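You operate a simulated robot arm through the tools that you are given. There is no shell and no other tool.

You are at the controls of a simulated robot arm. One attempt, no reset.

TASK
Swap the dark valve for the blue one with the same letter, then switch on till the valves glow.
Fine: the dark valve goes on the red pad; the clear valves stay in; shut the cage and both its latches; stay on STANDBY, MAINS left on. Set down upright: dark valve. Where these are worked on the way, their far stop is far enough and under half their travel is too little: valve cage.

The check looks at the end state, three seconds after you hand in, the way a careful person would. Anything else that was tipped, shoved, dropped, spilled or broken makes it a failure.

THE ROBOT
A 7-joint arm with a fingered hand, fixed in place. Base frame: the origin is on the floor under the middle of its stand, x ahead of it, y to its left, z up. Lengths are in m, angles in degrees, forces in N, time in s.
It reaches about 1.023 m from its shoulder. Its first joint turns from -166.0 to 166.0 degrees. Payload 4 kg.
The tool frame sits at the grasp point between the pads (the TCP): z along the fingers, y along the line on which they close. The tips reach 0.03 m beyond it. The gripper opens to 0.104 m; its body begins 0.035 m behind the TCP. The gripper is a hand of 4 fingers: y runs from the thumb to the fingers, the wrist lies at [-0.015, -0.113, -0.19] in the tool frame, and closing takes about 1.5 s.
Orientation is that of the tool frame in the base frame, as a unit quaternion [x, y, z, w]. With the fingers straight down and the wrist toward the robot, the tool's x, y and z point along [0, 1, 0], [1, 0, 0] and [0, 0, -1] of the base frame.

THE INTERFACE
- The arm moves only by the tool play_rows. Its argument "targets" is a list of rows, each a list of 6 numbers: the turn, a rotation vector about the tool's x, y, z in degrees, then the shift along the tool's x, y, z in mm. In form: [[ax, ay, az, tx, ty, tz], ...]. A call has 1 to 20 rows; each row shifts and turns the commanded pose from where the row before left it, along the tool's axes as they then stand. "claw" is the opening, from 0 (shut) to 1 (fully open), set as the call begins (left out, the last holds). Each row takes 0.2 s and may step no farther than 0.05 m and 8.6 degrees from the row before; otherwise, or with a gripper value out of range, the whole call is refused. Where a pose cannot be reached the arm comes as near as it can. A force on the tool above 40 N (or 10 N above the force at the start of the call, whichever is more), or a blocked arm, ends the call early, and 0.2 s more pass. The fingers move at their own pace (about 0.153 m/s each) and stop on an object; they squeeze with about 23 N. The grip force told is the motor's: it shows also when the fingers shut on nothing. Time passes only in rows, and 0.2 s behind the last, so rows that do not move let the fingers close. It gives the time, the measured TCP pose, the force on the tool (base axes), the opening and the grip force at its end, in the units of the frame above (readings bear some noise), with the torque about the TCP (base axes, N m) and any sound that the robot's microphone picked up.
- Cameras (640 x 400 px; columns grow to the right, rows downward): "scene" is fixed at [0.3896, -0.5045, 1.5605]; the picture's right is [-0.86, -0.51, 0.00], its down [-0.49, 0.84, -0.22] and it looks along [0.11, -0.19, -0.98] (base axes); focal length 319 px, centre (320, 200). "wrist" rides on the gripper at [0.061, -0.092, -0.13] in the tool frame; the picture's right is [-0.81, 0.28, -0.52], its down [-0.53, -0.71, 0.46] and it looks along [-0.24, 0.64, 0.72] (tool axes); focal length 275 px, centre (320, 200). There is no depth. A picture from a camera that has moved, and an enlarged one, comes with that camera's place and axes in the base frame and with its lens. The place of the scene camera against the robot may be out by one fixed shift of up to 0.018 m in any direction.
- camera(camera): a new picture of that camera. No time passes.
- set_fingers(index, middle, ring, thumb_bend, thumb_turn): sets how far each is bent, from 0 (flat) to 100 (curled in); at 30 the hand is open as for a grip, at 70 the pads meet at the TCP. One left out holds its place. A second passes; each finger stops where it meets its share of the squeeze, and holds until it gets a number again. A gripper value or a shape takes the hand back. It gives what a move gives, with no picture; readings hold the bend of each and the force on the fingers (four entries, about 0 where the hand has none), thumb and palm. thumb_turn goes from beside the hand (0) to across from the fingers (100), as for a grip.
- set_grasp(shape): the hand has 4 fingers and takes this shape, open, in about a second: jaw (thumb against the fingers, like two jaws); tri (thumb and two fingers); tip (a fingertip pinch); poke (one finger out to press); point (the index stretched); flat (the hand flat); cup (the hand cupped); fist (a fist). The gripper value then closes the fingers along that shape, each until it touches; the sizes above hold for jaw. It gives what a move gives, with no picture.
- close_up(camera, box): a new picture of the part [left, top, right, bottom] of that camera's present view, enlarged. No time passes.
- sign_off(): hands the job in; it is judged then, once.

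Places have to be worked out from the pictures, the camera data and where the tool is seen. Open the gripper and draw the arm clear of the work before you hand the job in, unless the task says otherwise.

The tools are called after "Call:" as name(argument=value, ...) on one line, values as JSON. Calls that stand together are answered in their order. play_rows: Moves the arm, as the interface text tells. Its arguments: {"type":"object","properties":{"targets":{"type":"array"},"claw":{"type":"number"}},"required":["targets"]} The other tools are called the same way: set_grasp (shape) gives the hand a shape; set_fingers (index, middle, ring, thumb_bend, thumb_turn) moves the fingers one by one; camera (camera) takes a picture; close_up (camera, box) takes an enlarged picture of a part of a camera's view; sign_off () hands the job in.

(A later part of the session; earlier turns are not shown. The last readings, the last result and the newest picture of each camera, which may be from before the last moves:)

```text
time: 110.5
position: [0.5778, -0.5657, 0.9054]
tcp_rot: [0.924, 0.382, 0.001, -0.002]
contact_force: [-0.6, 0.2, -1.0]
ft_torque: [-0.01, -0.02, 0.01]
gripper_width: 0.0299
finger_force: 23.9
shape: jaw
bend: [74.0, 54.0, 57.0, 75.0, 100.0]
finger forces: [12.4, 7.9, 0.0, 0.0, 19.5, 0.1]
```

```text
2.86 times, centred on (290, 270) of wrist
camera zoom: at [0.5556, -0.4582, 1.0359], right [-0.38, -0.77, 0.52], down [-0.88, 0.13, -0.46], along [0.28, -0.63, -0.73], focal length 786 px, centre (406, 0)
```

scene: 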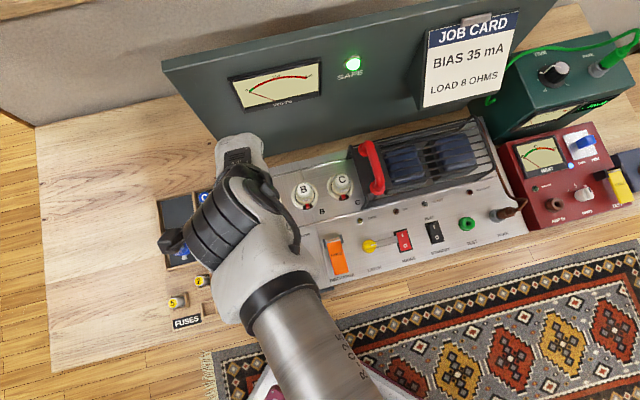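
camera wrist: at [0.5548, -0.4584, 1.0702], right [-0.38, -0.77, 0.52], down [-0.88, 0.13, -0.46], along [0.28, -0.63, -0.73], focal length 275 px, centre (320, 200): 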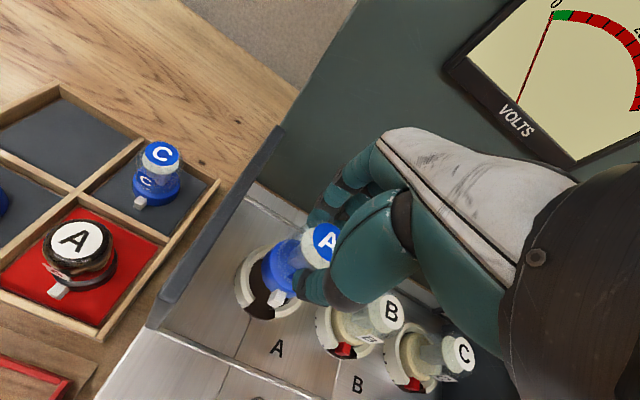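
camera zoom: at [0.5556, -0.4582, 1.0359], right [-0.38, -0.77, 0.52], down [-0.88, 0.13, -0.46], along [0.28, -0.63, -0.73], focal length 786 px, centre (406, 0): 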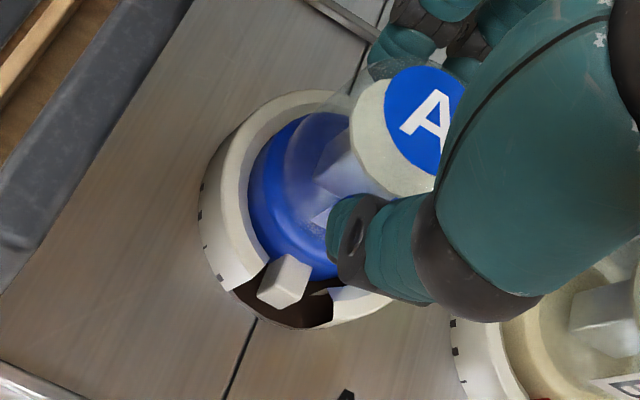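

The key sits in the notch just as the dark valve's did. I go on in 1 mm steps until it bottoms.

Call:
play_rows(targets=[[0, 0, 0, 0, 0, 1], [0, 0, 0, 0, 0, 1], [0, 0, 0, 0, 0, 0]])

Call:
play_rows(targets=[[0, 0, 0, 0, 0, 1], [0, 0, 0, 0, 0, 1], [0, 0, 0, 0, 0, 0]])

Call:
play_rows(targets=[[0, 0, 0, 0, 0, 1], [0, 0, 0, 0, 0, 1], [0, 0, 0, 0, 0, 0]])

Call:
close_up(camera="wrist", box=[210, 200, 370, 340])

```text
time: 111.3
position: [0.5766, -0.5664, 0.9045]
tcp_rot: [0.924, 0.382, 0.001, -0.001]
contact_force: [-1.4, 0.4, 3.9]
ft_torque: [-0.02, -0.02, 0.02]
gripper_width: 0.03
finger_force: 22.6
shape: jaw
bend: [74.0, 54.0, 57.0, 75.0, 100.0]
finger forces: [12.1, 7.9, 0.0, 0.1, 20.4, 0.1]
```

```text
time: 112.1
position: [0.5776, -0.5655, 0.9027]
tcp_rot: [0.924, 0.383, 0.0, 0.001]
contact_force: [-3.2, 0.4, 12.8]
ft_torque: [-0.08, -0.02, 0.0]
gripper_width: 0.0303
finger_force: 23.1
shape: jaw
bend: [74.0, 54.0, 57.0, 75.0, 100.0]
finger forces: [13.0, 9.2, 0.1, 0.0, 23.3, 0.1]
```

```text
time: 112.9
position: [0.5769, -0.5654, 0.9024]
tcp_rot: [0.924, 0.382, 0.001, 0.001]
contact_force: [-2.0, -1.6, 29.3]
ft_torque: [-0.19, -0.1, -0.01]
gripper_width: 0.0318
finger_force: 23.0
shape: jaw
bend: [74.0, 53.0, 57.0, 75.0, 100.0]
finger forces: [14.0, 11.6, 0.1, 0.1, 24.9, 0.1]
```

```text
2.86 times, centred on (290, 270) of wrist
camera zoom: at [0.5554, -0.4577, 1.031], right [-0.38, -0.77, 0.52], down [-0.88, 0.13, -0.46], along [0.28, -0.63, -0.72], focal length 786 px, centre (406, 0)
```

zoom: 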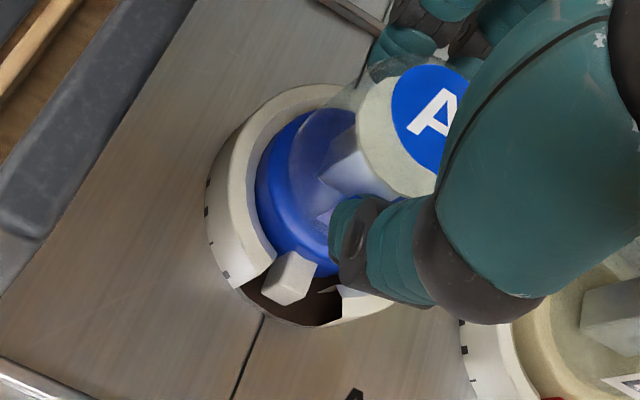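

It has bottomed at the expected height (29 N push). I ease off, open the hand wide enough and lift away.

Call:
play_rows(targets=[[0, 0, 0, 0, 0, -1.5], [0, 0, 0, 0, 0, 0]])

Call:
play_rows(targets=[[0, 0, 0, 0, 0, 0], [0, 0, 0, 0, 0, 0], [0, 0, 0, 0, 0, 0], [0, 0, 0, 0, 0, 0], [0, 0, 0, 0, 0, 0], [0, 0, 0, 0, 0, 0]], claw=0.62)

Call:
close_up(camera="wrist", box=[210, 190, 390, 340])

```text
time: 113.5
position: [0.5768, -0.5655, 0.9025]
tcp_rot: [0.924, 0.382, 0.001, -0.001]
contact_force: [-0.4, -1.1, 21.9]
ft_torque: [-0.14, -0.09, -0.04]
gripper_width: 0.0318
finger_force: 23.0
shape: jaw
bend: [74.0, 53.0, 57.0, 75.0, 100.0]
finger forces: [14.2, 10.9, 0.0, 0.0, 23.5, 0.0]
```

```text
time: 114.9
position: [0.5775, -0.5649, 0.9008]
tcp_rot: [0.924, 0.382, 0.0, -0.001]
contact_force: [-0.5, -0.3, -0.5]
ft_torque: [0.01, 0.02, -0.01]
gripper_width: 0.0642
finger_force: 0.2
shape: jaw
bend: [28.0, 40.0, 37.0, 64.0, 100.0]
finger forces: [0.0, 0.1, 0.1, 0.0, 0.0, 0.0]
```

```text
2.67 times, centred on (300, 265) of wrist
camera zoom: at [0.556, -0.4583, 1.0313], right [-0.38, -0.77, 0.52], down [-0.88, 0.13, -0.46], along [0.28, -0.63, -0.73], focal length 734 px, centre (373, 27)
```

zoom: 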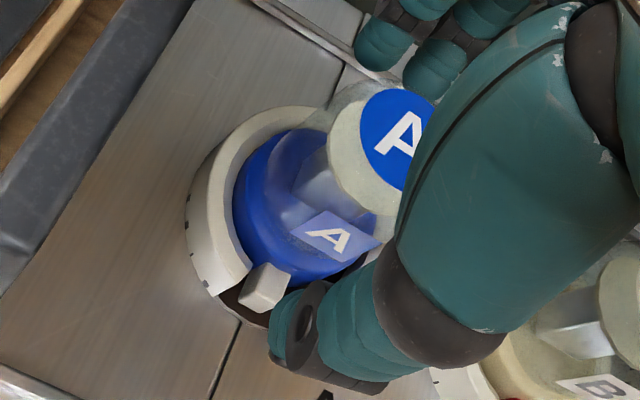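

The hand is open and the valve stays in place. I lift and look at the seating from above.

Call:
play_rows(targets=[[0, 0, 0, 0, 0, -15], [0, 0, 0, 0, 0, -30], [0, 0, 0, 0, 0, -40], [0, 0, 0, 0, 0, -40], [0, 0, 0, 0, 0, -40], [0, 0, 0, 0, 0, 0]])

Call:
play_rows(targets=[[0, 0, 0, 0, -45, 0], [0, 0, 0, 0, -45, 0], [0, 0, 0, 0, -45, 0], [0, 0, 0, 0, 0, 0]])

Call:
camera(camera="scene")

Call:
close_up(camera="scene", box=[230, 165, 310, 235])

Call:
camera(camera="wrist")

```text
time: 116.3
position: [0.577, -0.5654, 1.066]
tcp_rot: [0.924, 0.382, 0.0, -0.001]
contact_force: [0.3, 0.7, 0.3]
ft_torque: [-0.02, -0.02, 0.03]
gripper_width: 0.064
finger_force: 0.1
shape: jaw
bend: [28.0, 40.0, 37.0, 64.0, 100.0]
finger forces: [0.0, 0.0, 0.0, 0.1, 0.0, 0.0]
```

```text
time: 117.3
position: [0.4841, -0.4703, 1.066]
tcp_rot: [0.924, 0.382, 0.001, -0.002]
contact_force: [0.1, 0.4, 0.4]
ft_torque: [0.03, 0.02, -0.02]
gripper_width: 0.064
finger_force: 0.1
shape: jaw
bend: [28.0, 40.0, 37.0, 64.0, 100.0]
finger forces: [0.0, 0.0, 0.1, 0.0, 0.0, 0.1]
```

```text
taken
```

scene: 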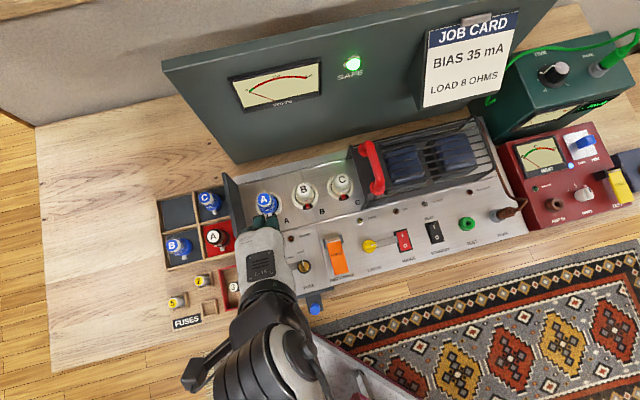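

```text
5.71 times, centred on (270, 200) of scene
camera zoom: at [0.3896, -0.5045, 1.5605], right [-0.86, -0.51, 0.0], down [-0.49, 0.84, -0.22], along [0.11, -0.19, -0.98], focal length 1822 px, centre (606, 200)
```

zoom: 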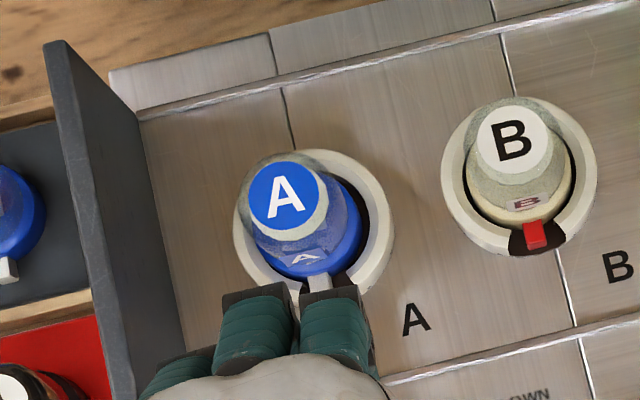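

```text
taken
camera wrist: at [0.4611, -0.3626, 1.1964], right [-0.38, -0.77, 0.52], down [-0.88, 0.13, -0.46], along [0.28, -0.63, -0.73], focal length 275 px, centre (320, 200)
```

wrist: 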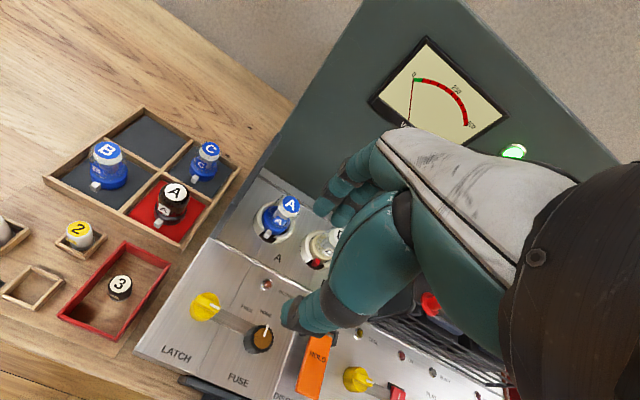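

I move the hand out of the way to the left front and take close-ups of the seated valve to check tilt and depth.

Call:
play_rows(targets=[[0, 0, 0, 40, -10, -20], [0, 0, 0, 40, 0, -20], [0, 0, 0, 40, 0, 0], [0, 0, 0, 0, 0, 0]])

Call:
close_up(camera="scene", box=[245, 175, 300, 225])

Call:
close_up(camera="scene", box=[280, 165, 335, 215])

Call:
camera(camera="wrist")

```text
time: 118.3
position: [0.5591, -0.379, 1.1064]
tcp_rot: [0.924, 0.383, 0.0, -0.002]
contact_force: [-0.2, 0.1, -0.4]
ft_torque: [0.04, -0.01, 0.03]
gripper_width: 0.0643
finger_force: 0.0
shape: jaw
bend: [28.0, 40.0, 37.0, 64.0, 100.0]
finger forces: [0.1, 0.1, 0.0, 0.0, 0.0, 0.1]
```

```text
8.00 times, centred on (272, 200) of scene
camera zoom: at [0.3896, -0.5045, 1.5605], right [-0.86, -0.51, 0.0], down [-0.49, 0.84, -0.22], along [0.11, -0.19, -0.98], focal length 2552 px, centre (700, 200)
```

zoom: 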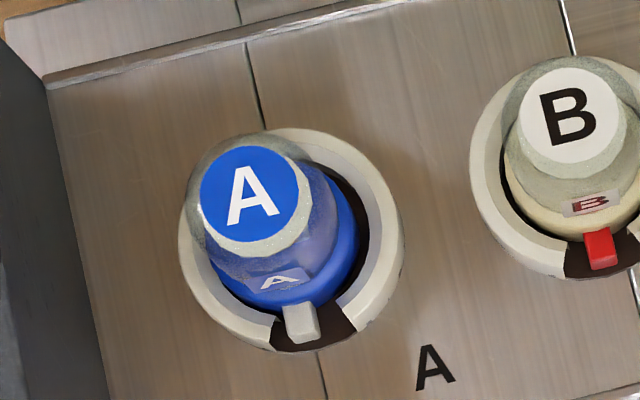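

```text
8.00 times, centred on (308, 190) of scene
camera zoom: at [0.3896, -0.5045, 1.5605], right [-0.86, -0.51, 0.0], down [-0.49, 0.84, -0.22], along [0.11, -0.19, -0.98], focal length 2552 px, centre (420, 280)
```

zoom: 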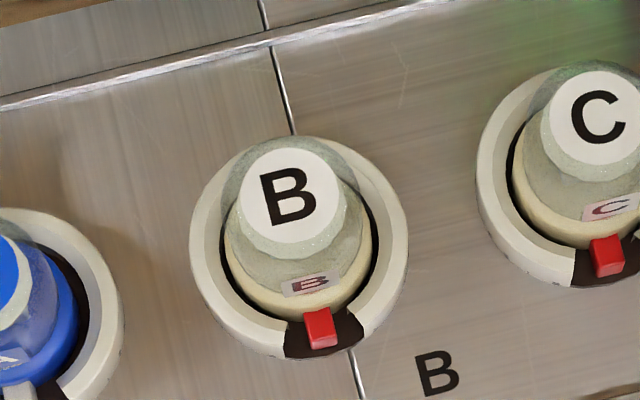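

```text
taken
camera wrist: at [0.5387, -0.2714, 1.2357], right [-0.38, -0.77, 0.52], down [-0.88, 0.13, -0.46], along [0.28, -0.63, -0.73], focal length 275 px, centre (320, 200)
```

wrist: 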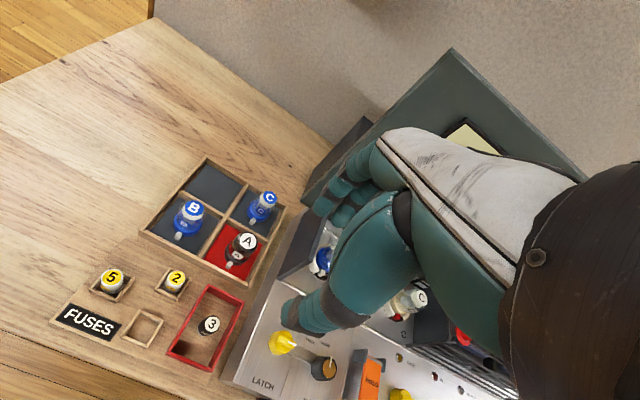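

The blue valve is at full depth and upright, but about 3 mm left of centre in its ring. I return to a spot with a clear wrist view to measure that offset.

Call:
play_rows(targets=[[0, 0, 0, -40, 10, 20], [0, 0, 0, -40, 0, 20], [0, 0, 0, -38, 0, 0], [0, 0, 0, 0, 0, 0]])

Call:
close_up(camera="wrist", box=[240, 180, 320, 250])

Call:
close_up(camera="wrist", box=[255, 190, 300, 245])

```text
time: 119.3
position: [0.4839, -0.4703, 1.0666]
tcp_rot: [0.924, 0.383, 0.0, -0.001]
contact_force: [0.2, 0.0, -1.2]
ft_torque: [0.01, -0.01, -0.03]
gripper_width: 0.0639
finger_force: 0.0
shape: jaw
bend: [28.0, 40.0, 37.0, 64.0, 100.0]
finger forces: [0.1, 0.0, 0.1, 0.0, 0.0, 0.1]
```

```text
5.71 times, centred on (280, 215) of wrist
camera zoom: at [0.4622, -0.3629, 1.1964], right [-0.38, -0.77, 0.52], down [-0.88, 0.13, -0.46], along [0.28, -0.63, -0.73], focal length 1573 px, centre (549, 114)
```

zoom: 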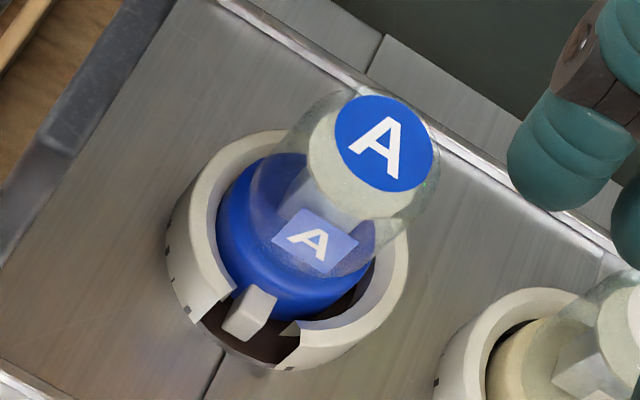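

```text
7.27 times, centred on (278, 218) of wrist
camera zoom: at [0.4622, -0.3629, 1.1964], right [-0.38, -0.77, 0.52], down [-0.88, 0.13, -0.46], along [0.28, -0.63, -0.73], focal length 2002 px, centre (629, 73)
```

zoom: 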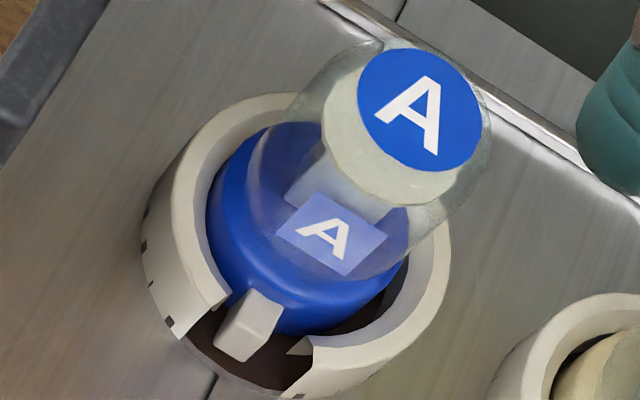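

The base rests against the ring's left inner wall, roughly 2 mm off centre. I'll re-grip the valve, ease it 2.5 mm to the right and release again.

Call:
play_rows(targets=[[0, 0, 0, 0, 45, 0], [0, 0, 0, 0, 45, 0], [0, 0, 0, 0, 43, 0], [0, 0, 0, 0, 0, 40], [0, 0, 0, 0, 0, 45], [0, 0, 0, 0, 0, 40], [0, 0, 0, 0, 0, 25], [0, 0, 0, 0, 0, 11], [0, 0, 0, 0, 0, 0]])

Call:
close_up(camera="wrist", box=[210, 190, 390, 340])

```text
time: 121.3
position: [0.5768, -0.5632, 0.9107]
tcp_rot: [0.924, 0.383, 0.0, -0.001]
contact_force: [-0.2, -0.1, -0.5]
ft_torque: [0.02, 0.0, -0.01]
gripper_width: 0.0644
finger_force: 0.1
shape: jaw
bend: [28.0, 40.0, 36.0, 64.0, 100.0]
finger forces: [0.0, 0.0, 0.0, 0.0, 0.0, 0.1]
out of reach, approached as far as the arm can: row 6
```

```text
2.67 times, centred on (300, 265) of wrist
camera zoom: at [0.5554, -0.4554, 1.04], right [-0.38, -0.77, 0.52], down [-0.88, 0.13, -0.46], along [0.28, -0.63, -0.73], focal length 734 px, centre (373, 27)
```

zoom: 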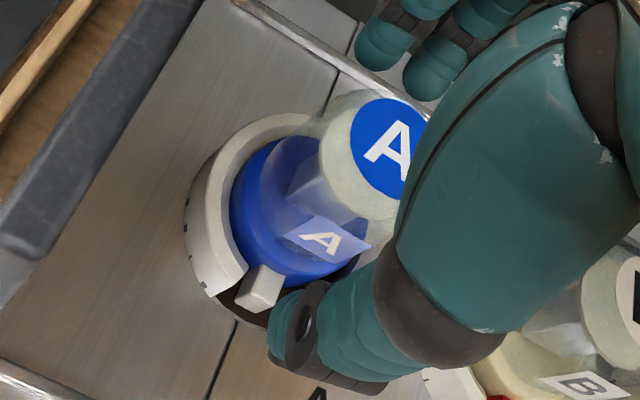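

The hand is around the valve. I lower the last 6 mm and close.

Call:
play_rows(targets=[[0, 0, 0, 0, 2, 3], [0, 0, 0, 0, 0, 3], [0, 0, 0, 0, 0, 0]])

Call:
play_rows(targets=[[0, 0, 0, 0, 0, 0], [0, 0, 0, 0, 0, 0], [0, 0, 0, 0, 0, 0], [0, 0, 0, 0, 0, 0], [0, 0, 0, 0, 0, 0], [0, 0, 0, 0, 0, 0]], claw=0.0)

Call:
close_up(camera="wrist", box=[210, 190, 390, 340])

```text
time: 122.1
position: [0.5779, -0.5646, 0.9049]
tcp_rot: [0.924, 0.382, 0.001, -0.001]
contact_force: [0.4, -0.2, -0.1]
ft_torque: [-0.03, -0.01, 0.0]
gripper_width: 0.0644
finger_force: 0.1
shape: jaw
bend: [28.0, 40.0, 36.0, 64.0, 100.0]
finger forces: [0.0, 0.0, 0.0, 0.1, 0.1, 0.0]
```

```text
time: 123.5
position: [0.5781, -0.5642, 0.9049]
tcp_rot: [0.924, 0.383, 0.001, 0.0]
contact_force: [0.0, -0.2, -0.2]
ft_torque: [-0.04, 0.0, 0.02]
gripper_width: 0.0299
finger_force: 22.6
shape: jaw
bend: [74.0, 54.0, 59.0, 75.0, 100.0]
finger forces: [11.0, 8.1, 0.1, 0.0, 19.8, 0.1]
```

```text
2.67 times, centred on (300, 265) of wrist
camera zoom: at [0.5568, -0.457, 1.0342], right [-0.38, -0.77, 0.52], down [-0.88, 0.13, -0.46], along [0.28, -0.63, -0.73], focal length 734 px, centre (373, 27)
```

zoom: 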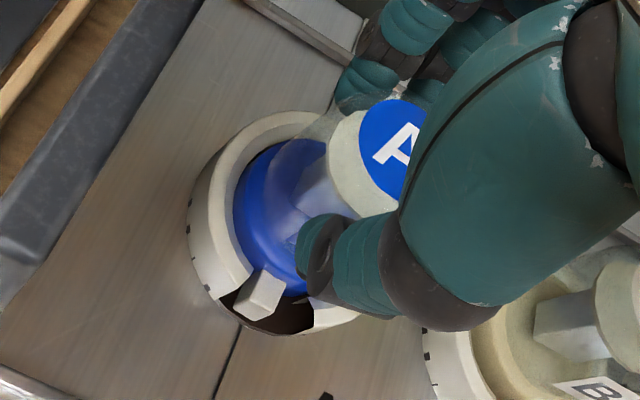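

Gripped. I shift 3 mm to the right in small steps and read the side force.

Call:
play_rows(targets=[[0, 0, 0, -1, 0, 0], [0, 0, 0, -1, 0, 0], [0, 0, 0, -1, 0, 0], [0, 0, 0, 0, 0, 0]])

Call:
close_up(camera="wrist", box=[210, 190, 390, 340])

```text
time: 124.5
position: [0.5758, -0.5659, 0.904]
tcp_rot: [0.924, 0.383, 0.0, -0.001]
contact_force: [-0.6, -0.3, -0.6]
ft_torque: [-0.02, -0.04, -0.02]
gripper_width: 0.0299
finger_force: 22.4
shape: jaw
bend: [74.0, 54.0, 59.0, 75.0, 100.0]
finger forces: [10.9, 8.1, 0.0, 0.0, 19.8, 0.0]
```

```text
2.67 times, centred on (300, 265) of wrist
camera zoom: at [0.5547, -0.4593, 1.0341], right [-0.38, -0.77, 0.52], down [-0.88, 0.13, -0.46], along [0.28, -0.63, -0.73], focal length 734 px, centre (373, 27)
```

zoom: 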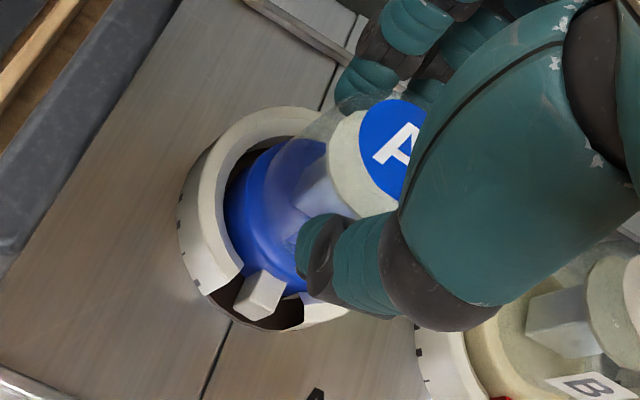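

The valve moved freely and now sits centred, with its key in the middle of the notch. I release and lift.

Call:
play_rows(targets=[[0, 0, 0, 0, 0, 0], [0, 0, 0, 0, 0, 0], [0, 0, 0, 0, 0, 0], [0, 0, 0, 0, 0, 0], [0, 0, 0, 0, 0, 0], [0, 0, 0, 0, 0, -10], [0, 0, 0, 0, 0, -25], [0, 0, 0, 0, 0, -40], [0, 0, 0, 0, 0, -45], [0, 0, 0, 0, 0, -45], [0, 0, 0, 0, 0, 0]], claw=0.62)

Call:
play_rows(targets=[[0, 0, 0, 0, -45, 0], [0, 0, 0, 0, -45, 0], [0, 0, 0, 0, -43, 0], [0, 0, 0, 0, 0, 0]])

Call:
close_up(camera="wrist", box=[240, 180, 320, 250])

Call:
close_up(camera="scene", box=[230, 165, 310, 235])

```text
time: 126.9
position: [0.5763, -0.5682, 1.0697]
tcp_rot: [0.924, 0.383, 0.001, -0.001]
contact_force: [-0.4, -0.5, 0.9]
ft_torque: [0.0, -0.02, 0.0]
gripper_width: 0.0642
finger_force: 0.0
shape: jaw
bend: [28.0, 40.0, 37.0, 64.0, 100.0]
finger forces: [0.0, 0.0, 0.1, 0.1, 0.1, 0.0]
```

```text
time: 127.9
position: [0.483, -0.4729, 1.0691]
tcp_rot: [0.923, 0.384, 0.0, -0.001]
contact_force: [-1.3, 0.5, -1.1]
ft_torque: [0.0, 0.03, -0.03]
gripper_width: 0.0644
finger_force: 0.1
shape: jaw
bend: [28.0, 40.0, 37.0, 64.0, 100.0]
finger forces: [0.0, 0.0, 0.0, 0.1, 0.1, 0.1]
```

```text
5.71 times, centred on (280, 215) of wrist
camera zoom: at [0.4611, -0.3653, 1.1989], right [-0.38, -0.77, 0.52], down [-0.88, 0.13, -0.46], along [0.28, -0.63, -0.73], focal length 1573 px, centre (549, 114)
```

zoom: 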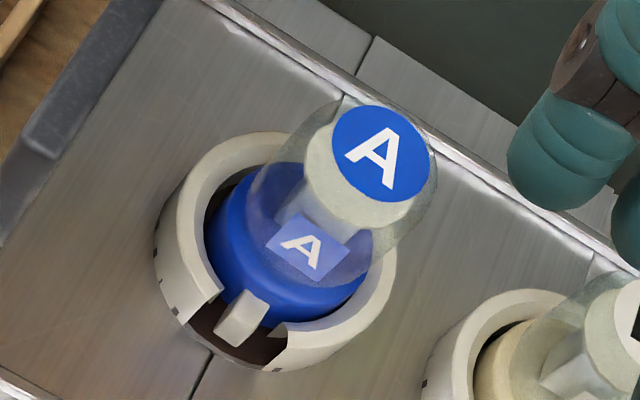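

```text
5.71 times, centred on (270, 200) of scene
camera zoom: at [0.3896, -0.5045, 1.5605], right [-0.86, -0.51, 0.0], down [-0.49, 0.84, -0.22], along [0.11, -0.19, -0.98], focal length 1822 px, centre (606, 200)
```

zoom: 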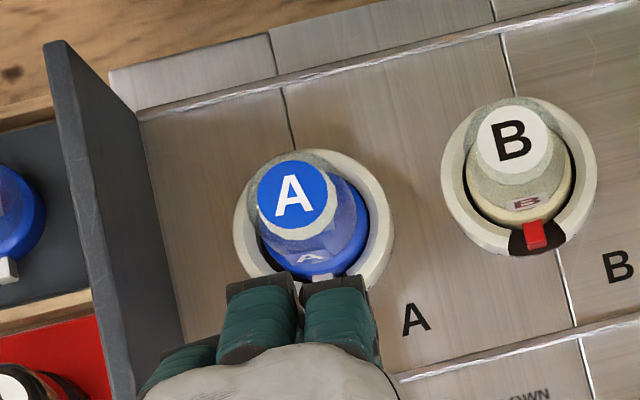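

The blue valve now sits centred with its key in the notch. Next I bring the hand back to the cage handle (r≈0.224, q≈0.80) with the jaws across the bar.

Call:
play_rows(targets=[[0, 0, 0, 0, 0, -41], [0, 0, -8.2, 0, 0, 0], [0, 0, -8.2, 0, 0, 0], [0, 0, -8.2, 0, 0, 0], [0, 0, -8.2, 0, 0, 0], [0, 0, -8.2, 0, 0, 0], [0, 0, -8.2, 0, 0, 0], [0, 0, -8.2, 0, 0, 0], [0, 0, -8.2, 0, 0, 0], [0, 0, -8.2, 0, 0, 0], [0, 0, -8.2, 0, 0, 0], [0, 0, -8.1, 0, 0, 0], [0, 0, 0, 0, -46, 0], [0, 0, 0, 0, -46, 0], [0, 0, 0, 0, -46, 0], [0, 0, 0, 0, -46, 0], [0, 0, 0, 0, -47, 0], [0, 0, 0, 0, 0, 0]], claw=0.7)

Call:
play_rows(targets=[[0, 0, 0, -40, 0, 0], [0, 0, 0, -40, 0, 0], [0, 0, 0, -40, 0, 0], [0, 0, 0, 0, 0, 0]])

Call:
camera(camera="wrist")

Call:
close_up(camera="wrist", box=[170, 220, 330, 380])

Call:
camera(camera="scene")

```text
time: 131.7
position: [0.3173, -0.6375, 1.1099]
tcp_rot: [0.383, 0.924, 0.001, -0.001]
contact_force: [-0.2, -0.2, 0.2]
ft_torque: [0.01, 0.0, 0.01]
gripper_width: 0.0729
finger_force: 0.1
shape: jaw
bend: [27.0, 37.0, 34.0, 58.0, 99.0]
finger forces: [0.0, 0.0, 0.0, 0.0, 0.0, 0.0]
```

```text
time: 132.7
position: [0.4034, -0.7219, 1.1088]
tcp_rot: [0.381, 0.924, 0.001, -0.001]
contact_force: [-0.2, -0.5, 0.6]
ft_torque: [0.0, -0.02, -0.02]
gripper_width: 0.0724
finger_force: 0.1
shape: jaw
bend: [27.0, 37.0, 34.0, 58.0, 99.0]
finger forces: [0.0, 0.1, 0.1, 0.0, 0.0, 0.1]
```

```text
taken
camera wrist: at [0.2958, -0.7438, 1.2382], right [0.77, -0.38, 0.52], down [-0.13, -0.88, -0.46], along [0.63, 0.29, -0.72], focal length 275 px, centre (320, 200)
```

wrist: 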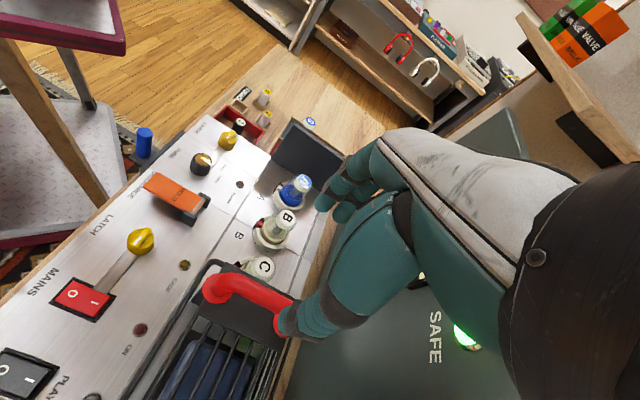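

```text
2.50 times, centred on (250, 300) of wrist
camera zoom: at [0.2958, -0.7438, 1.2382], right [0.77, -0.38, 0.52], down [-0.13, -0.88, -0.46], along [0.63, 0.29, -0.72], focal length 688 px, centre (495, -50)
```

zoom: 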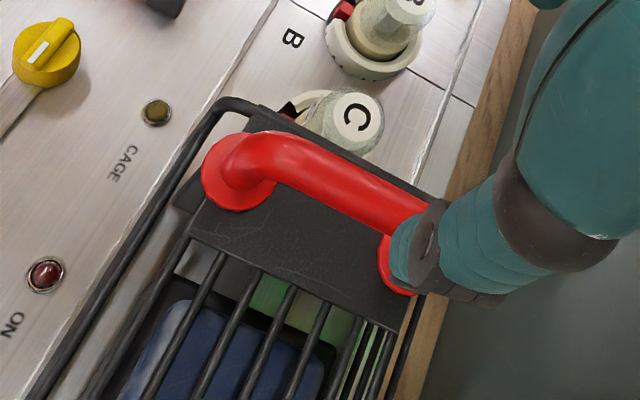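

```text
taken
```

scene: 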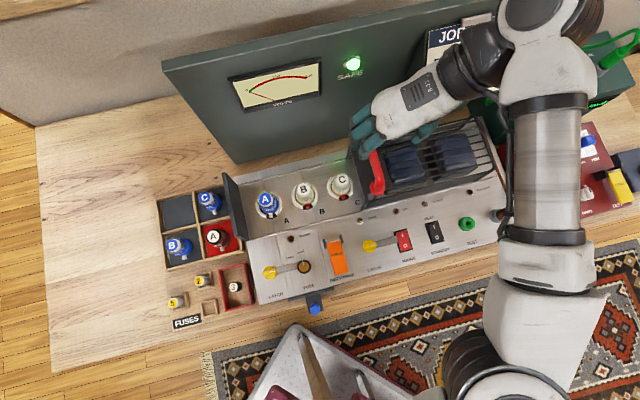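

The handle is centred right under the TCP. I lower to gripping height and close.

Call:
play_rows(targets=[[0, 0, 0, 0, 0, 40], [0, 0, 0, 0, 0, 40], [0, 0, 0, 0, 0, 30], [0, 0, 0, 0, 0, 15], [0, 0, 0, 0, 0, 13], [0, 0, 0, 0, 0, 0]])

Call:
play_rows(targets=[[0, 0, 0, 0, 0, 0], [0, 0, 0, 0, 0, 0], [0, 0, 0, 0, 0, 0], [0, 0, 0, 0, 0, 0], [0, 0, 0, 0, 0, 0], [0, 0, 0, 0, 0, 0], [0, 0, 0, 0, 0, 0]], claw=0.0)

Call:
close_up(camera="wrist", box=[180, 190, 420, 380])

```text
time: 134.1
position: [0.4028, -0.7211, 0.9714]
tcp_rot: [0.382, 0.924, 0.002, -0.001]
contact_force: [0.4, -0.2, 0.0]
ft_torque: [0.01, 0.0, 0.01]
gripper_width: 0.0726
finger_force: 0.1
shape: jaw
bend: [27.0, 37.0, 34.0, 58.0, 99.0]
finger forces: [0.0, 0.0, 0.1, 0.0, 0.0, 0.1]
```

```text
time: 135.7
position: [0.4028, -0.721, 0.9723]
tcp_rot: [0.382, 0.924, 0.001, -0.001]
contact_force: [-2.2, 0.5, -10.1]
ft_torque: [0.02, -0.05, 0.06]
gripper_width: 0.0
finger_force: 22.9
shape: jaw
bend: [70.0, 70.0, 70.0, 73.0, 100.0]
finger forces: [6.1, 0.1, 3.1, 0.1, 22.3, 0.0]
```

```text
2.11 times, centred on (300, 285) of wrist
camera zoom: at [0.2954, -0.7432, 1.101], right [0.77, -0.38, 0.52], down [-0.13, -0.88, -0.46], along [0.63, 0.29, -0.72], focal length 580 px, centre (362, 21)
```

zoom: 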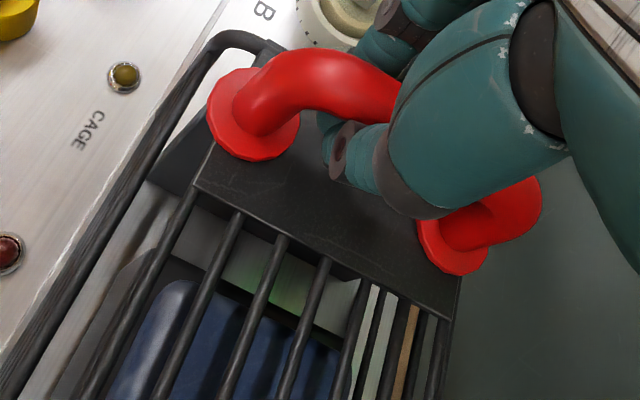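

The bar is held as before. I slide the cage back to the left.

Call:
play_rows(targets=[[0, 0, 0, 0, 8, 0], [0, 0, 0, 0, 10, 0], [0, 0, 0, 0, 10, 0], [0, 0, 0, 0, 10, 0], [0, 0, 0, 0, 10, 0], [0, 0, 0, 0, 10, 0], [0, 0, 0, 0, 0, 0]])

Call:
camera(camera="scene")

```text
time: 137.3
position: [0.446, -0.6796, 0.9712]
tcp_rot: [0.381, 0.924, 0.002, 0.0]
contact_force: [-3.1, 5.1, -11.2]
ft_torque: [0.06, -0.03, 0.1]
gripper_width: 0.0
finger_force: 23.0
shape: jaw
bend: [70.0, 70.0, 70.0, 74.0, 100.0]
finger forces: [6.9, 0.0, 3.6, 0.0, 20.3, 0.0]
```

```text
taken
```

scene: 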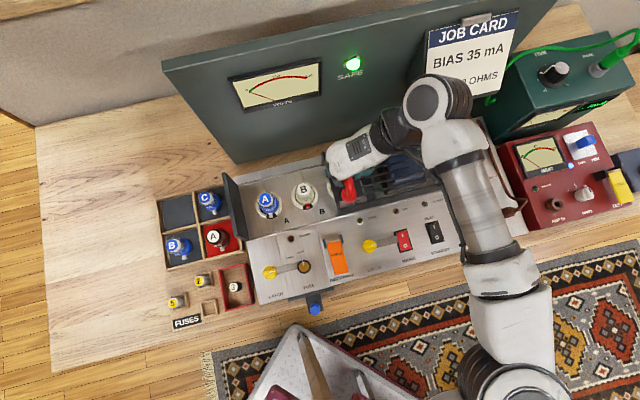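

It follows smoothly. I continue left.

Call:
play_rows(targets=[[0, 0, 0, 0, 10, 0], [0, 0, 0, 0, 10, 0], [0, 0, 0, 0, 10, 0], [0, 0, 0, 0, 10, 0], [0, 0, 0, 0, 10, 0], [0, 0, 0, 0, 10, 0], [0, 0, 0, 0, 0, 0]])

Call:
play_rows(targets=[[0, 0, 0, 0, 10, 0], [0, 0, 0, 0, 10, 0], [0, 0, 0, 0, 10, 0], [0, 0, 0, 0, 10, 0], [0, 0, 0, 0, 10, 0], [0, 0, 0, 0, 0, 0]])

Call:
camera(camera="scene")

Call:
camera(camera="wrist")

```text
time: 138.9
position: [0.4873, -0.6375, 0.9721]
tcp_rot: [0.382, 0.924, 0.001, 0.0]
contact_force: [-2.9, 4.7, -12.7]
ft_torque: [0.0, 0.0, 0.07]
gripper_width: 0.0002
finger_force: 22.8
shape: jaw
bend: [70.0, 70.0, 70.0, 74.0, 100.0]
finger forces: [7.2, 0.0, 4.0, 0.0, 20.4, 0.1]
```

```text
time: 140.3
position: [0.5232, -0.6031, 0.9721]
tcp_rot: [0.382, 0.924, 0.001, 0.0]
contact_force: [-2.2, 4.3, -13.2]
ft_torque: [0.05, 0.04, 0.04]
gripper_width: 0.0005
finger_force: 23.5
shape: jaw
bend: [70.0, 70.0, 70.0, 74.0, 100.0]
finger forces: [7.2, 0.0, 3.9, 0.1, 20.2, 0.0]
```

```text
taken
```

scene: 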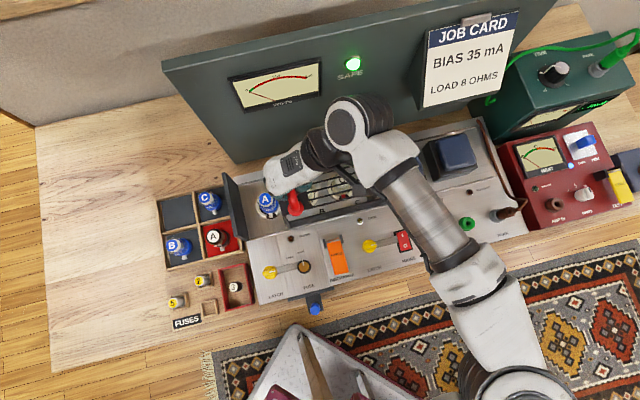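

```text
taken
camera wrist: at [0.4153, -0.6245, 1.1013], right [0.77, -0.38, 0.52], down [-0.13, -0.88, -0.46], along [0.63, 0.29, -0.72], focal length 275 px, centre (320, 200)
```

wrist: 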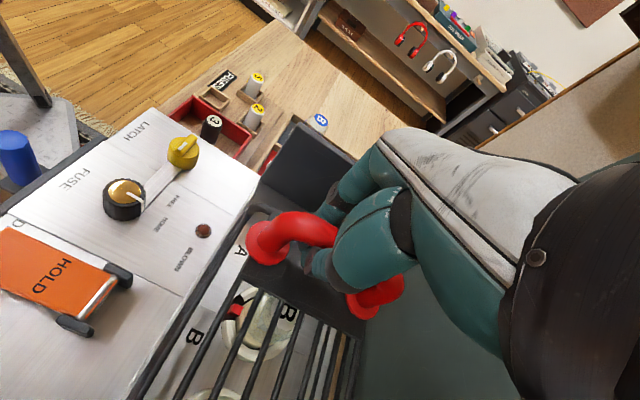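

Only about 90 mm to go, now passing over blue A. I move on in smaller pieces, watching for contact.

Call:
play_rows(targets=[[0, 0, 0, 0, 8, 0], [0, 0, 0, 0, 8, 0], [0, 0, 0, 0, 8, 0], [0, 0, 0, 0, 8, 0], [0, 0, 0, 0, 8, 0], [0, 0, 0, 0, 0, 0]])

Call:
play_rows(targets=[[0, 0, 0, 0, 8, 0], [0, 0, 0, 0, 8, 0], [0, 0, 0, 0, 8, 0], [0, 0, 0, 0, 6, 0], [0, 0, 0, 0, 0, 0]])

Call:
camera(camera="wrist")

Call:
close_up(camera="scene", box=[200, 130, 400, 260])

```text
time: 141.7
position: [0.5524, -0.5728, 0.9721]
tcp_rot: [0.382, 0.924, 0.001, -0.001]
contact_force: [-2.7, 2.6, -16.2]
ft_torque: [0.08, 0.02, 0.09]
gripper_width: 0.0005
finger_force: 23.0
shape: jaw
bend: [70.0, 70.0, 70.0, 74.0, 100.0]
finger forces: [8.1, 0.0, 4.3, 0.0, 21.4, 0.0]
```

```text
time: 142.9
position: [0.5721, -0.5529, 0.9725]
tcp_rot: [0.381, 0.924, 0.001, -0.001]
contact_force: [-0.7, 1.5, -13.5]
ft_torque: [0.05, 0.0, 0.03]
gripper_width: 0.0002
finger_force: 23.1
shape: jaw
bend: [70.0, 70.0, 70.0, 74.0, 100.0]
finger forces: [7.4, 0.0, 3.8, 0.1, 21.5, 0.0]
```

```text
taken
camera wrist: at [0.4642, -0.5752, 1.1015], right [0.77, -0.38, 0.52], down [-0.13, -0.88, -0.46], along [0.63, 0.29, -0.72], focal length 275 px, centre (320, 200)
```

wrist: 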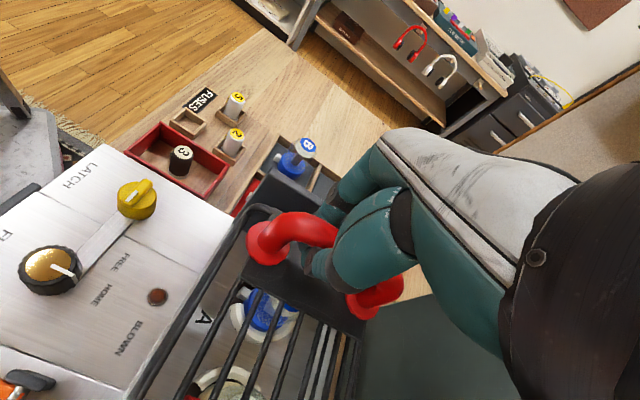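

```text
3.08 times, centred on (300, 195) of scene
camera zoom: at [0.3896, -0.5045, 1.5605], right [-0.86, -0.51, 0.0], down [-0.49, 0.84, -0.22], along [0.11, -0.19, -0.98], focal length 981 px, centre (382, 215)
```

zoom: 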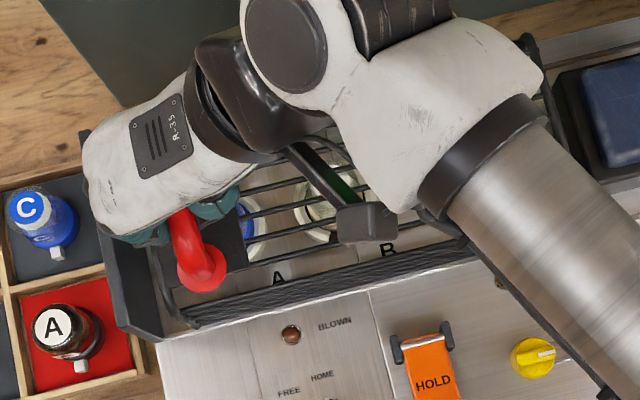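

About 21 mm remain. I close it gently until it meets the left stop.

Call:
play_rows(targets=[[0, 0, 0, 0, 5, 0], [0, 0, 0, 0, 5, 0], [0, 0, 0, 0, 5, 0], [0, 0, 0, 0, 0, 0]])

Call:
play_rows(targets=[[0, 0, 0, 0, 3, 0], [0, 0, 0, 0, 3, 0], [0, 0, 0, 0, 0, 0]])

Call:
play_rows(targets=[[0, 0, 0, 0, 2, 0], [0, 0, 0, 0, 2, 0], [0, 0, 0, 0, 0, 0]])

Call:
close_up(camera="scene", box=[200, 130, 400, 260])

```text
time: 143.9
position: [0.5824, -0.5418, 0.9727]
tcp_rot: [0.382, 0.924, 0.001, 0.0]
contact_force: [-1.6, 0.5, -14.5]
ft_torque: [0.02, 0.04, 0.05]
gripper_width: 0.0004
finger_force: 23.3
shape: jaw
bend: [70.0, 70.0, 70.0, 74.0, 100.0]
finger forces: [7.6, 0.0, 3.8, 0.1, 21.5, 0.1]
```

```text
time: 144.7
position: [0.5856, -0.5395, 0.972]
tcp_rot: [0.383, 0.924, 0.002, 0.0]
contact_force: [-10.8, -6.8, -10.5]
ft_torque: [0.0, 0.06, 0.02]
gripper_width: 0.0008
finger_force: 22.7
shape: jaw
bend: [70.0, 70.0, 70.0, 74.0, 100.0]
finger forces: [3.2, 0.0, 2.8, 0.0, 27.9, 0.0]
```

```text
time: 145.5
position: [0.5884, -0.5355, 0.9721]
tcp_rot: [0.382, 0.924, 0.001, 0.0]
contact_force: [-19.5, -17.6, -5.1]
ft_torque: [0.04, 0.04, -0.04]
gripper_width: 0.0029
finger_force: 23.2
shape: jaw
bend: [70.0, 70.0, 70.0, 73.0, 100.0]
finger forces: [1.1, 0.1, 1.4, 0.0, 34.8, 0.0]
```

```text
3.08 times, centred on (300, 195) of scene
camera zoom: at [0.3896, -0.5045, 1.5605], right [-0.86, -0.51, 0.0], down [-0.49, 0.84, -0.22], along [0.11, -0.19, -0.98], focal length 981 px, centre (382, 215)
```

zoom: 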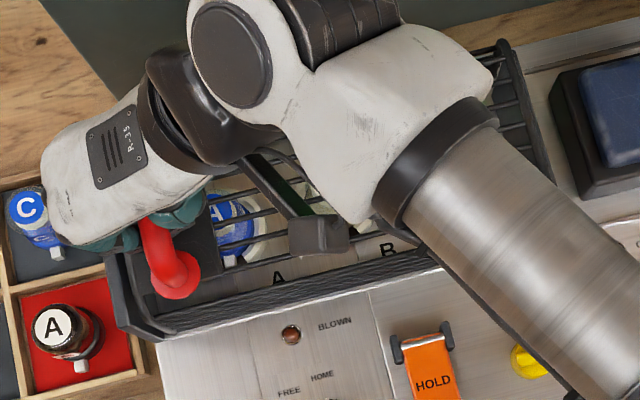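

The cage is hard against its left stop (about 26 N). I open the hand and rise, then check that it stayed shut.

Call:
play_rows(targets=[[0, 0, 0, 0, 0, 0], [0, 0, 0, 0, 0, 0], [0, 0, 0, 0, 0, 0], [0, 0, 0, 0, 0, 0], [0, 0, 0, 0, 0, 0], [0, 0, 0, 0, 0, -20], [0, 0, 0, 0, 0, -40], [0, 0, 0, 0, 0, -40], [0, 0, 0, 0, 0, -40], [0, 0, 0, 0, 0, 0]], claw=0.7)

Call:
play_rows(targets=[[0, 0, 0, 45, 0, 0], [0, 0, 0, 45, 0, 0], [0, 0, 0, 45, 0, 0], [0, 0, 0, 0, 0, 0]])

Call:
close_up(camera="scene", box=[210, 140, 390, 260])

Call:
camera(camera="scene")

Call:
camera(camera="wrist")

```text
time: 147.7
position: [0.5893, -0.5357, 1.1127]
tcp_rot: [0.382, 0.924, 0.001, 0.0]
contact_force: [-0.1, -0.7, 0.0]
ft_torque: [0.02, 0.01, 0.0]
gripper_width: 0.0729
finger_force: 0.1
shape: jaw
bend: [27.0, 37.0, 34.0, 58.0, 99.0]
finger forces: [0.0, 0.0, 0.0, 0.1, 0.0, 0.0]
```

```text
time: 148.7
position: [0.4946, -0.4386, 1.1118]
tcp_rot: [0.381, 0.924, 0.002, 0.0]
contact_force: [-0.2, -0.9, -0.5]
ft_torque: [-0.01, 0.0, -0.01]
gripper_width: 0.0729
finger_force: 0.1
shape: jaw
bend: [27.0, 37.0, 34.0, 58.0, 99.0]
finger forces: [0.0, 0.0, 0.1, 0.0, 0.1, 0.0]
```

```text
3.33 times, centred on (300, 200) of scene
camera zoom: at [0.3896, -0.5045, 1.5605], right [-0.86, -0.51, 0.0], down [-0.49, 0.84, -0.22], along [0.11, -0.19, -0.98], focal length 1063 px, centre (387, 200)
```

zoom: 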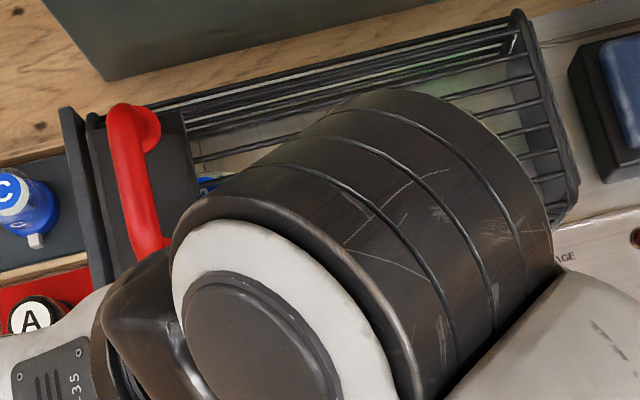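

```text
taken
```

scene: 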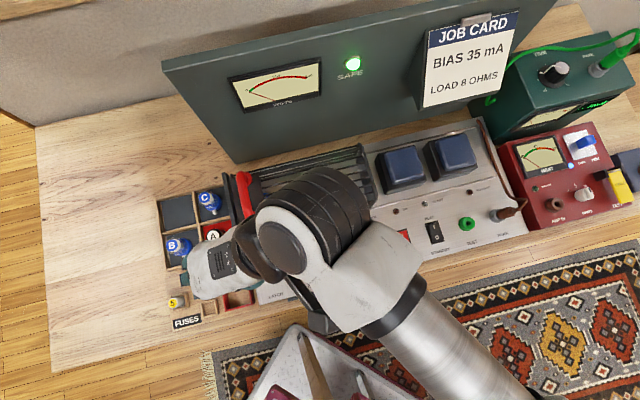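

```text
taken
camera wrist: at [0.386, -0.4614, 1.242], right [0.77, -0.38, 0.52], down [-0.13, -0.88, -0.46], along [0.63, 0.29, -0.72], focal length 275 px, centre (320, 200)
```

wrist: 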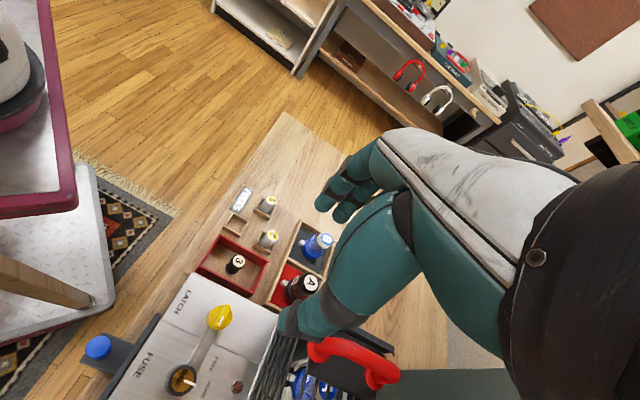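

The cage is shut against its plate. Now I turn the latches back: I line up over the left knob at the yaw where I last held it and lower with the hand half closed.

Call:
play_rows(targets=[[0, 0, 0, -3.6, -4.6, 0], [0, 0, 8.5, 0, 0, 0], [0, 0, 8.5, 0, 0, 0], [0, 0, 8.5, 0, 0, 0], [0, 0, 8.5, 0, 0, 0], [0, 0, 8.5, 0, 0, 0], [0, 0, 8.5, 0, 0, 0], [0, 0, 8.5, 0, 0, 0], [0, 0, 8.5, 0, 0, 0], [0, 0, 0, 0, 0, 40], [0, 0, 0, 0, 0, 40], [0, 0, 0, 0, 0, 40], [0, 0, 0, 0, 0, 30], [0, 0, 0, 0, 0, 0]], claw=0.6)

Call:
camera(camera="wrist")

Call:
close_up(camera="wrist", box=[220, 200, 400, 340])

Call:
close_up(camera="scene", box=[210, 140, 390, 260])

```text
time: 151.7
position: [0.4928, -0.4451, 0.9617]
tcp_rot: [0.833, 0.553, 0.0, -0.001]
contact_force: [-0.4, -0.6, 0.5]
ft_torque: [0.02, -0.02, 0.05]
gripper_width: 0.0628
finger_force: 0.0
shape: jaw
bend: [29.0, 41.0, 37.0, 64.0, 100.0]
finger forces: [0.0, 0.1, 0.0, 0.0, 0.1, 0.0]
```

```text
taken
camera wrist: at [0.4333, -0.3532, 1.0917], right [-0.06, -0.85, 0.52], down [-0.86, -0.21, -0.46], along [0.5, -0.47, -0.73], focal length 275 px, centre (320, 200)
```

wrist: 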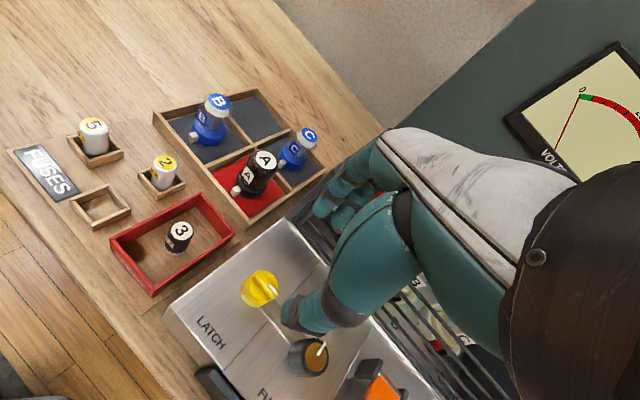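

```text
2.86 times, centred on (310, 270) of wrist
camera zoom: at [0.4333, -0.3532, 1.0917], right [-0.06, -0.85, 0.52], down [-0.86, -0.21, -0.46], along [0.5, -0.47, -0.73], focal length 786 px, centre (349, 0)
```

zoom: 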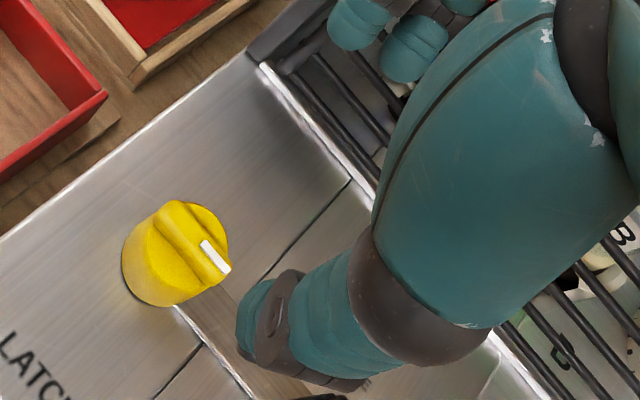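

```text
3.33 times, centred on (300, 200) of scene
camera zoom: at [0.3896, -0.5045, 1.5605], right [-0.86, -0.51, 0.0], down [-0.49, 0.84, -0.22], along [0.11, -0.19, -0.98], focal length 1063 px, centre (387, 200)
```

zoom: 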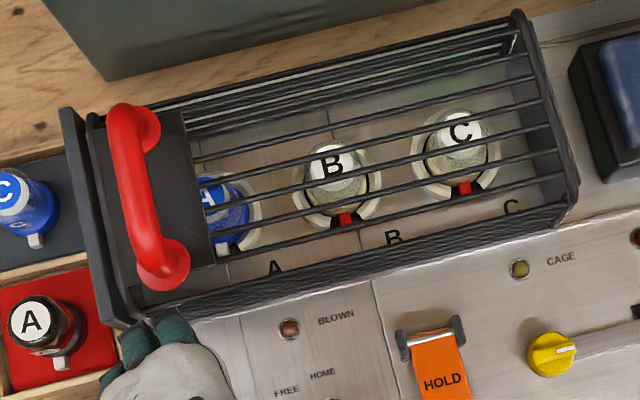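

The knob is within 2 mm of the TCP axis. I narrow the hand, lower to z≈0.874 and grip.

Call:
play_rows(targets=[[0, 0, 0, 0, 0, 0], [0, 0, 0, 0, 0, 0], [0, 0, 0, 0, 0, 30], [0, 0, 0, 0, 0, 30], [0, 0, 0, 0, 0, 15], [0, 0, 0, 0, 0, 7], [0, 0, 0, 0, 0, 6], [0, 0, 0, 0, 0, 0]], claw=0.45)

Call:
play_rows(targets=[[0, 0, 0, 0, 0, 0], [0, 0, 0, 0, 0, 0], [0, 0, 0, 0, 0, 0], [0, 0, 0, 0, 0, 0], [0, 0, 0, 0, 0, 0], [0, 0, 0, 0, 0, 0]], claw=0.0)

Call:
close_up(camera="wrist", box=[220, 200, 400, 360])

```text
time: 153.5
position: [0.4934, -0.4445, 0.8746]
tcp_rot: [0.834, 0.552, 0.0, -0.001]
contact_force: [-0.6, 0.0, 0.1]
ft_torque: [0.04, 0.01, 0.01]
gripper_width: 0.0468
finger_force: 0.1
shape: jaw
bend: [74.0, 47.0, 43.0, 71.0, 100.0]
finger forces: [0.0, 0.0, 0.0, 0.1, 0.0, 0.0]
```

```text
time: 154.9
position: [0.4926, -0.4462, 0.8741]
tcp_rot: [0.834, 0.552, 0.0, -0.001]
contact_force: [-2.7, 2.8, -1.5]
ft_torque: [0.06, 0.1, -0.02]
gripper_width: 0.0193
finger_force: 23.5
shape: jaw
bend: [73.0, 63.0, 67.0, 74.0, 100.0]
finger forces: [11.4, 5.9, 0.1, 0.0, 21.4, 0.0]
```

```text
2.50 times, centred on (310, 280) of wrist
camera zoom: at [0.4328, -0.3533, 1.0042], right [-0.06, -0.85, 0.52], down [-0.86, -0.21, -0.46], along [0.5, -0.47, -0.73], focal length 688 px, centre (345, 0)
```

zoom: 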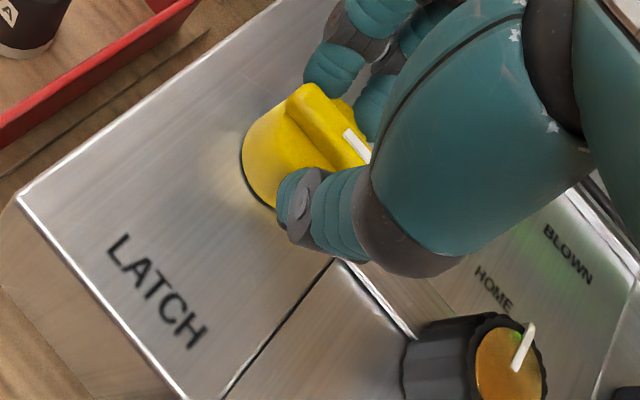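

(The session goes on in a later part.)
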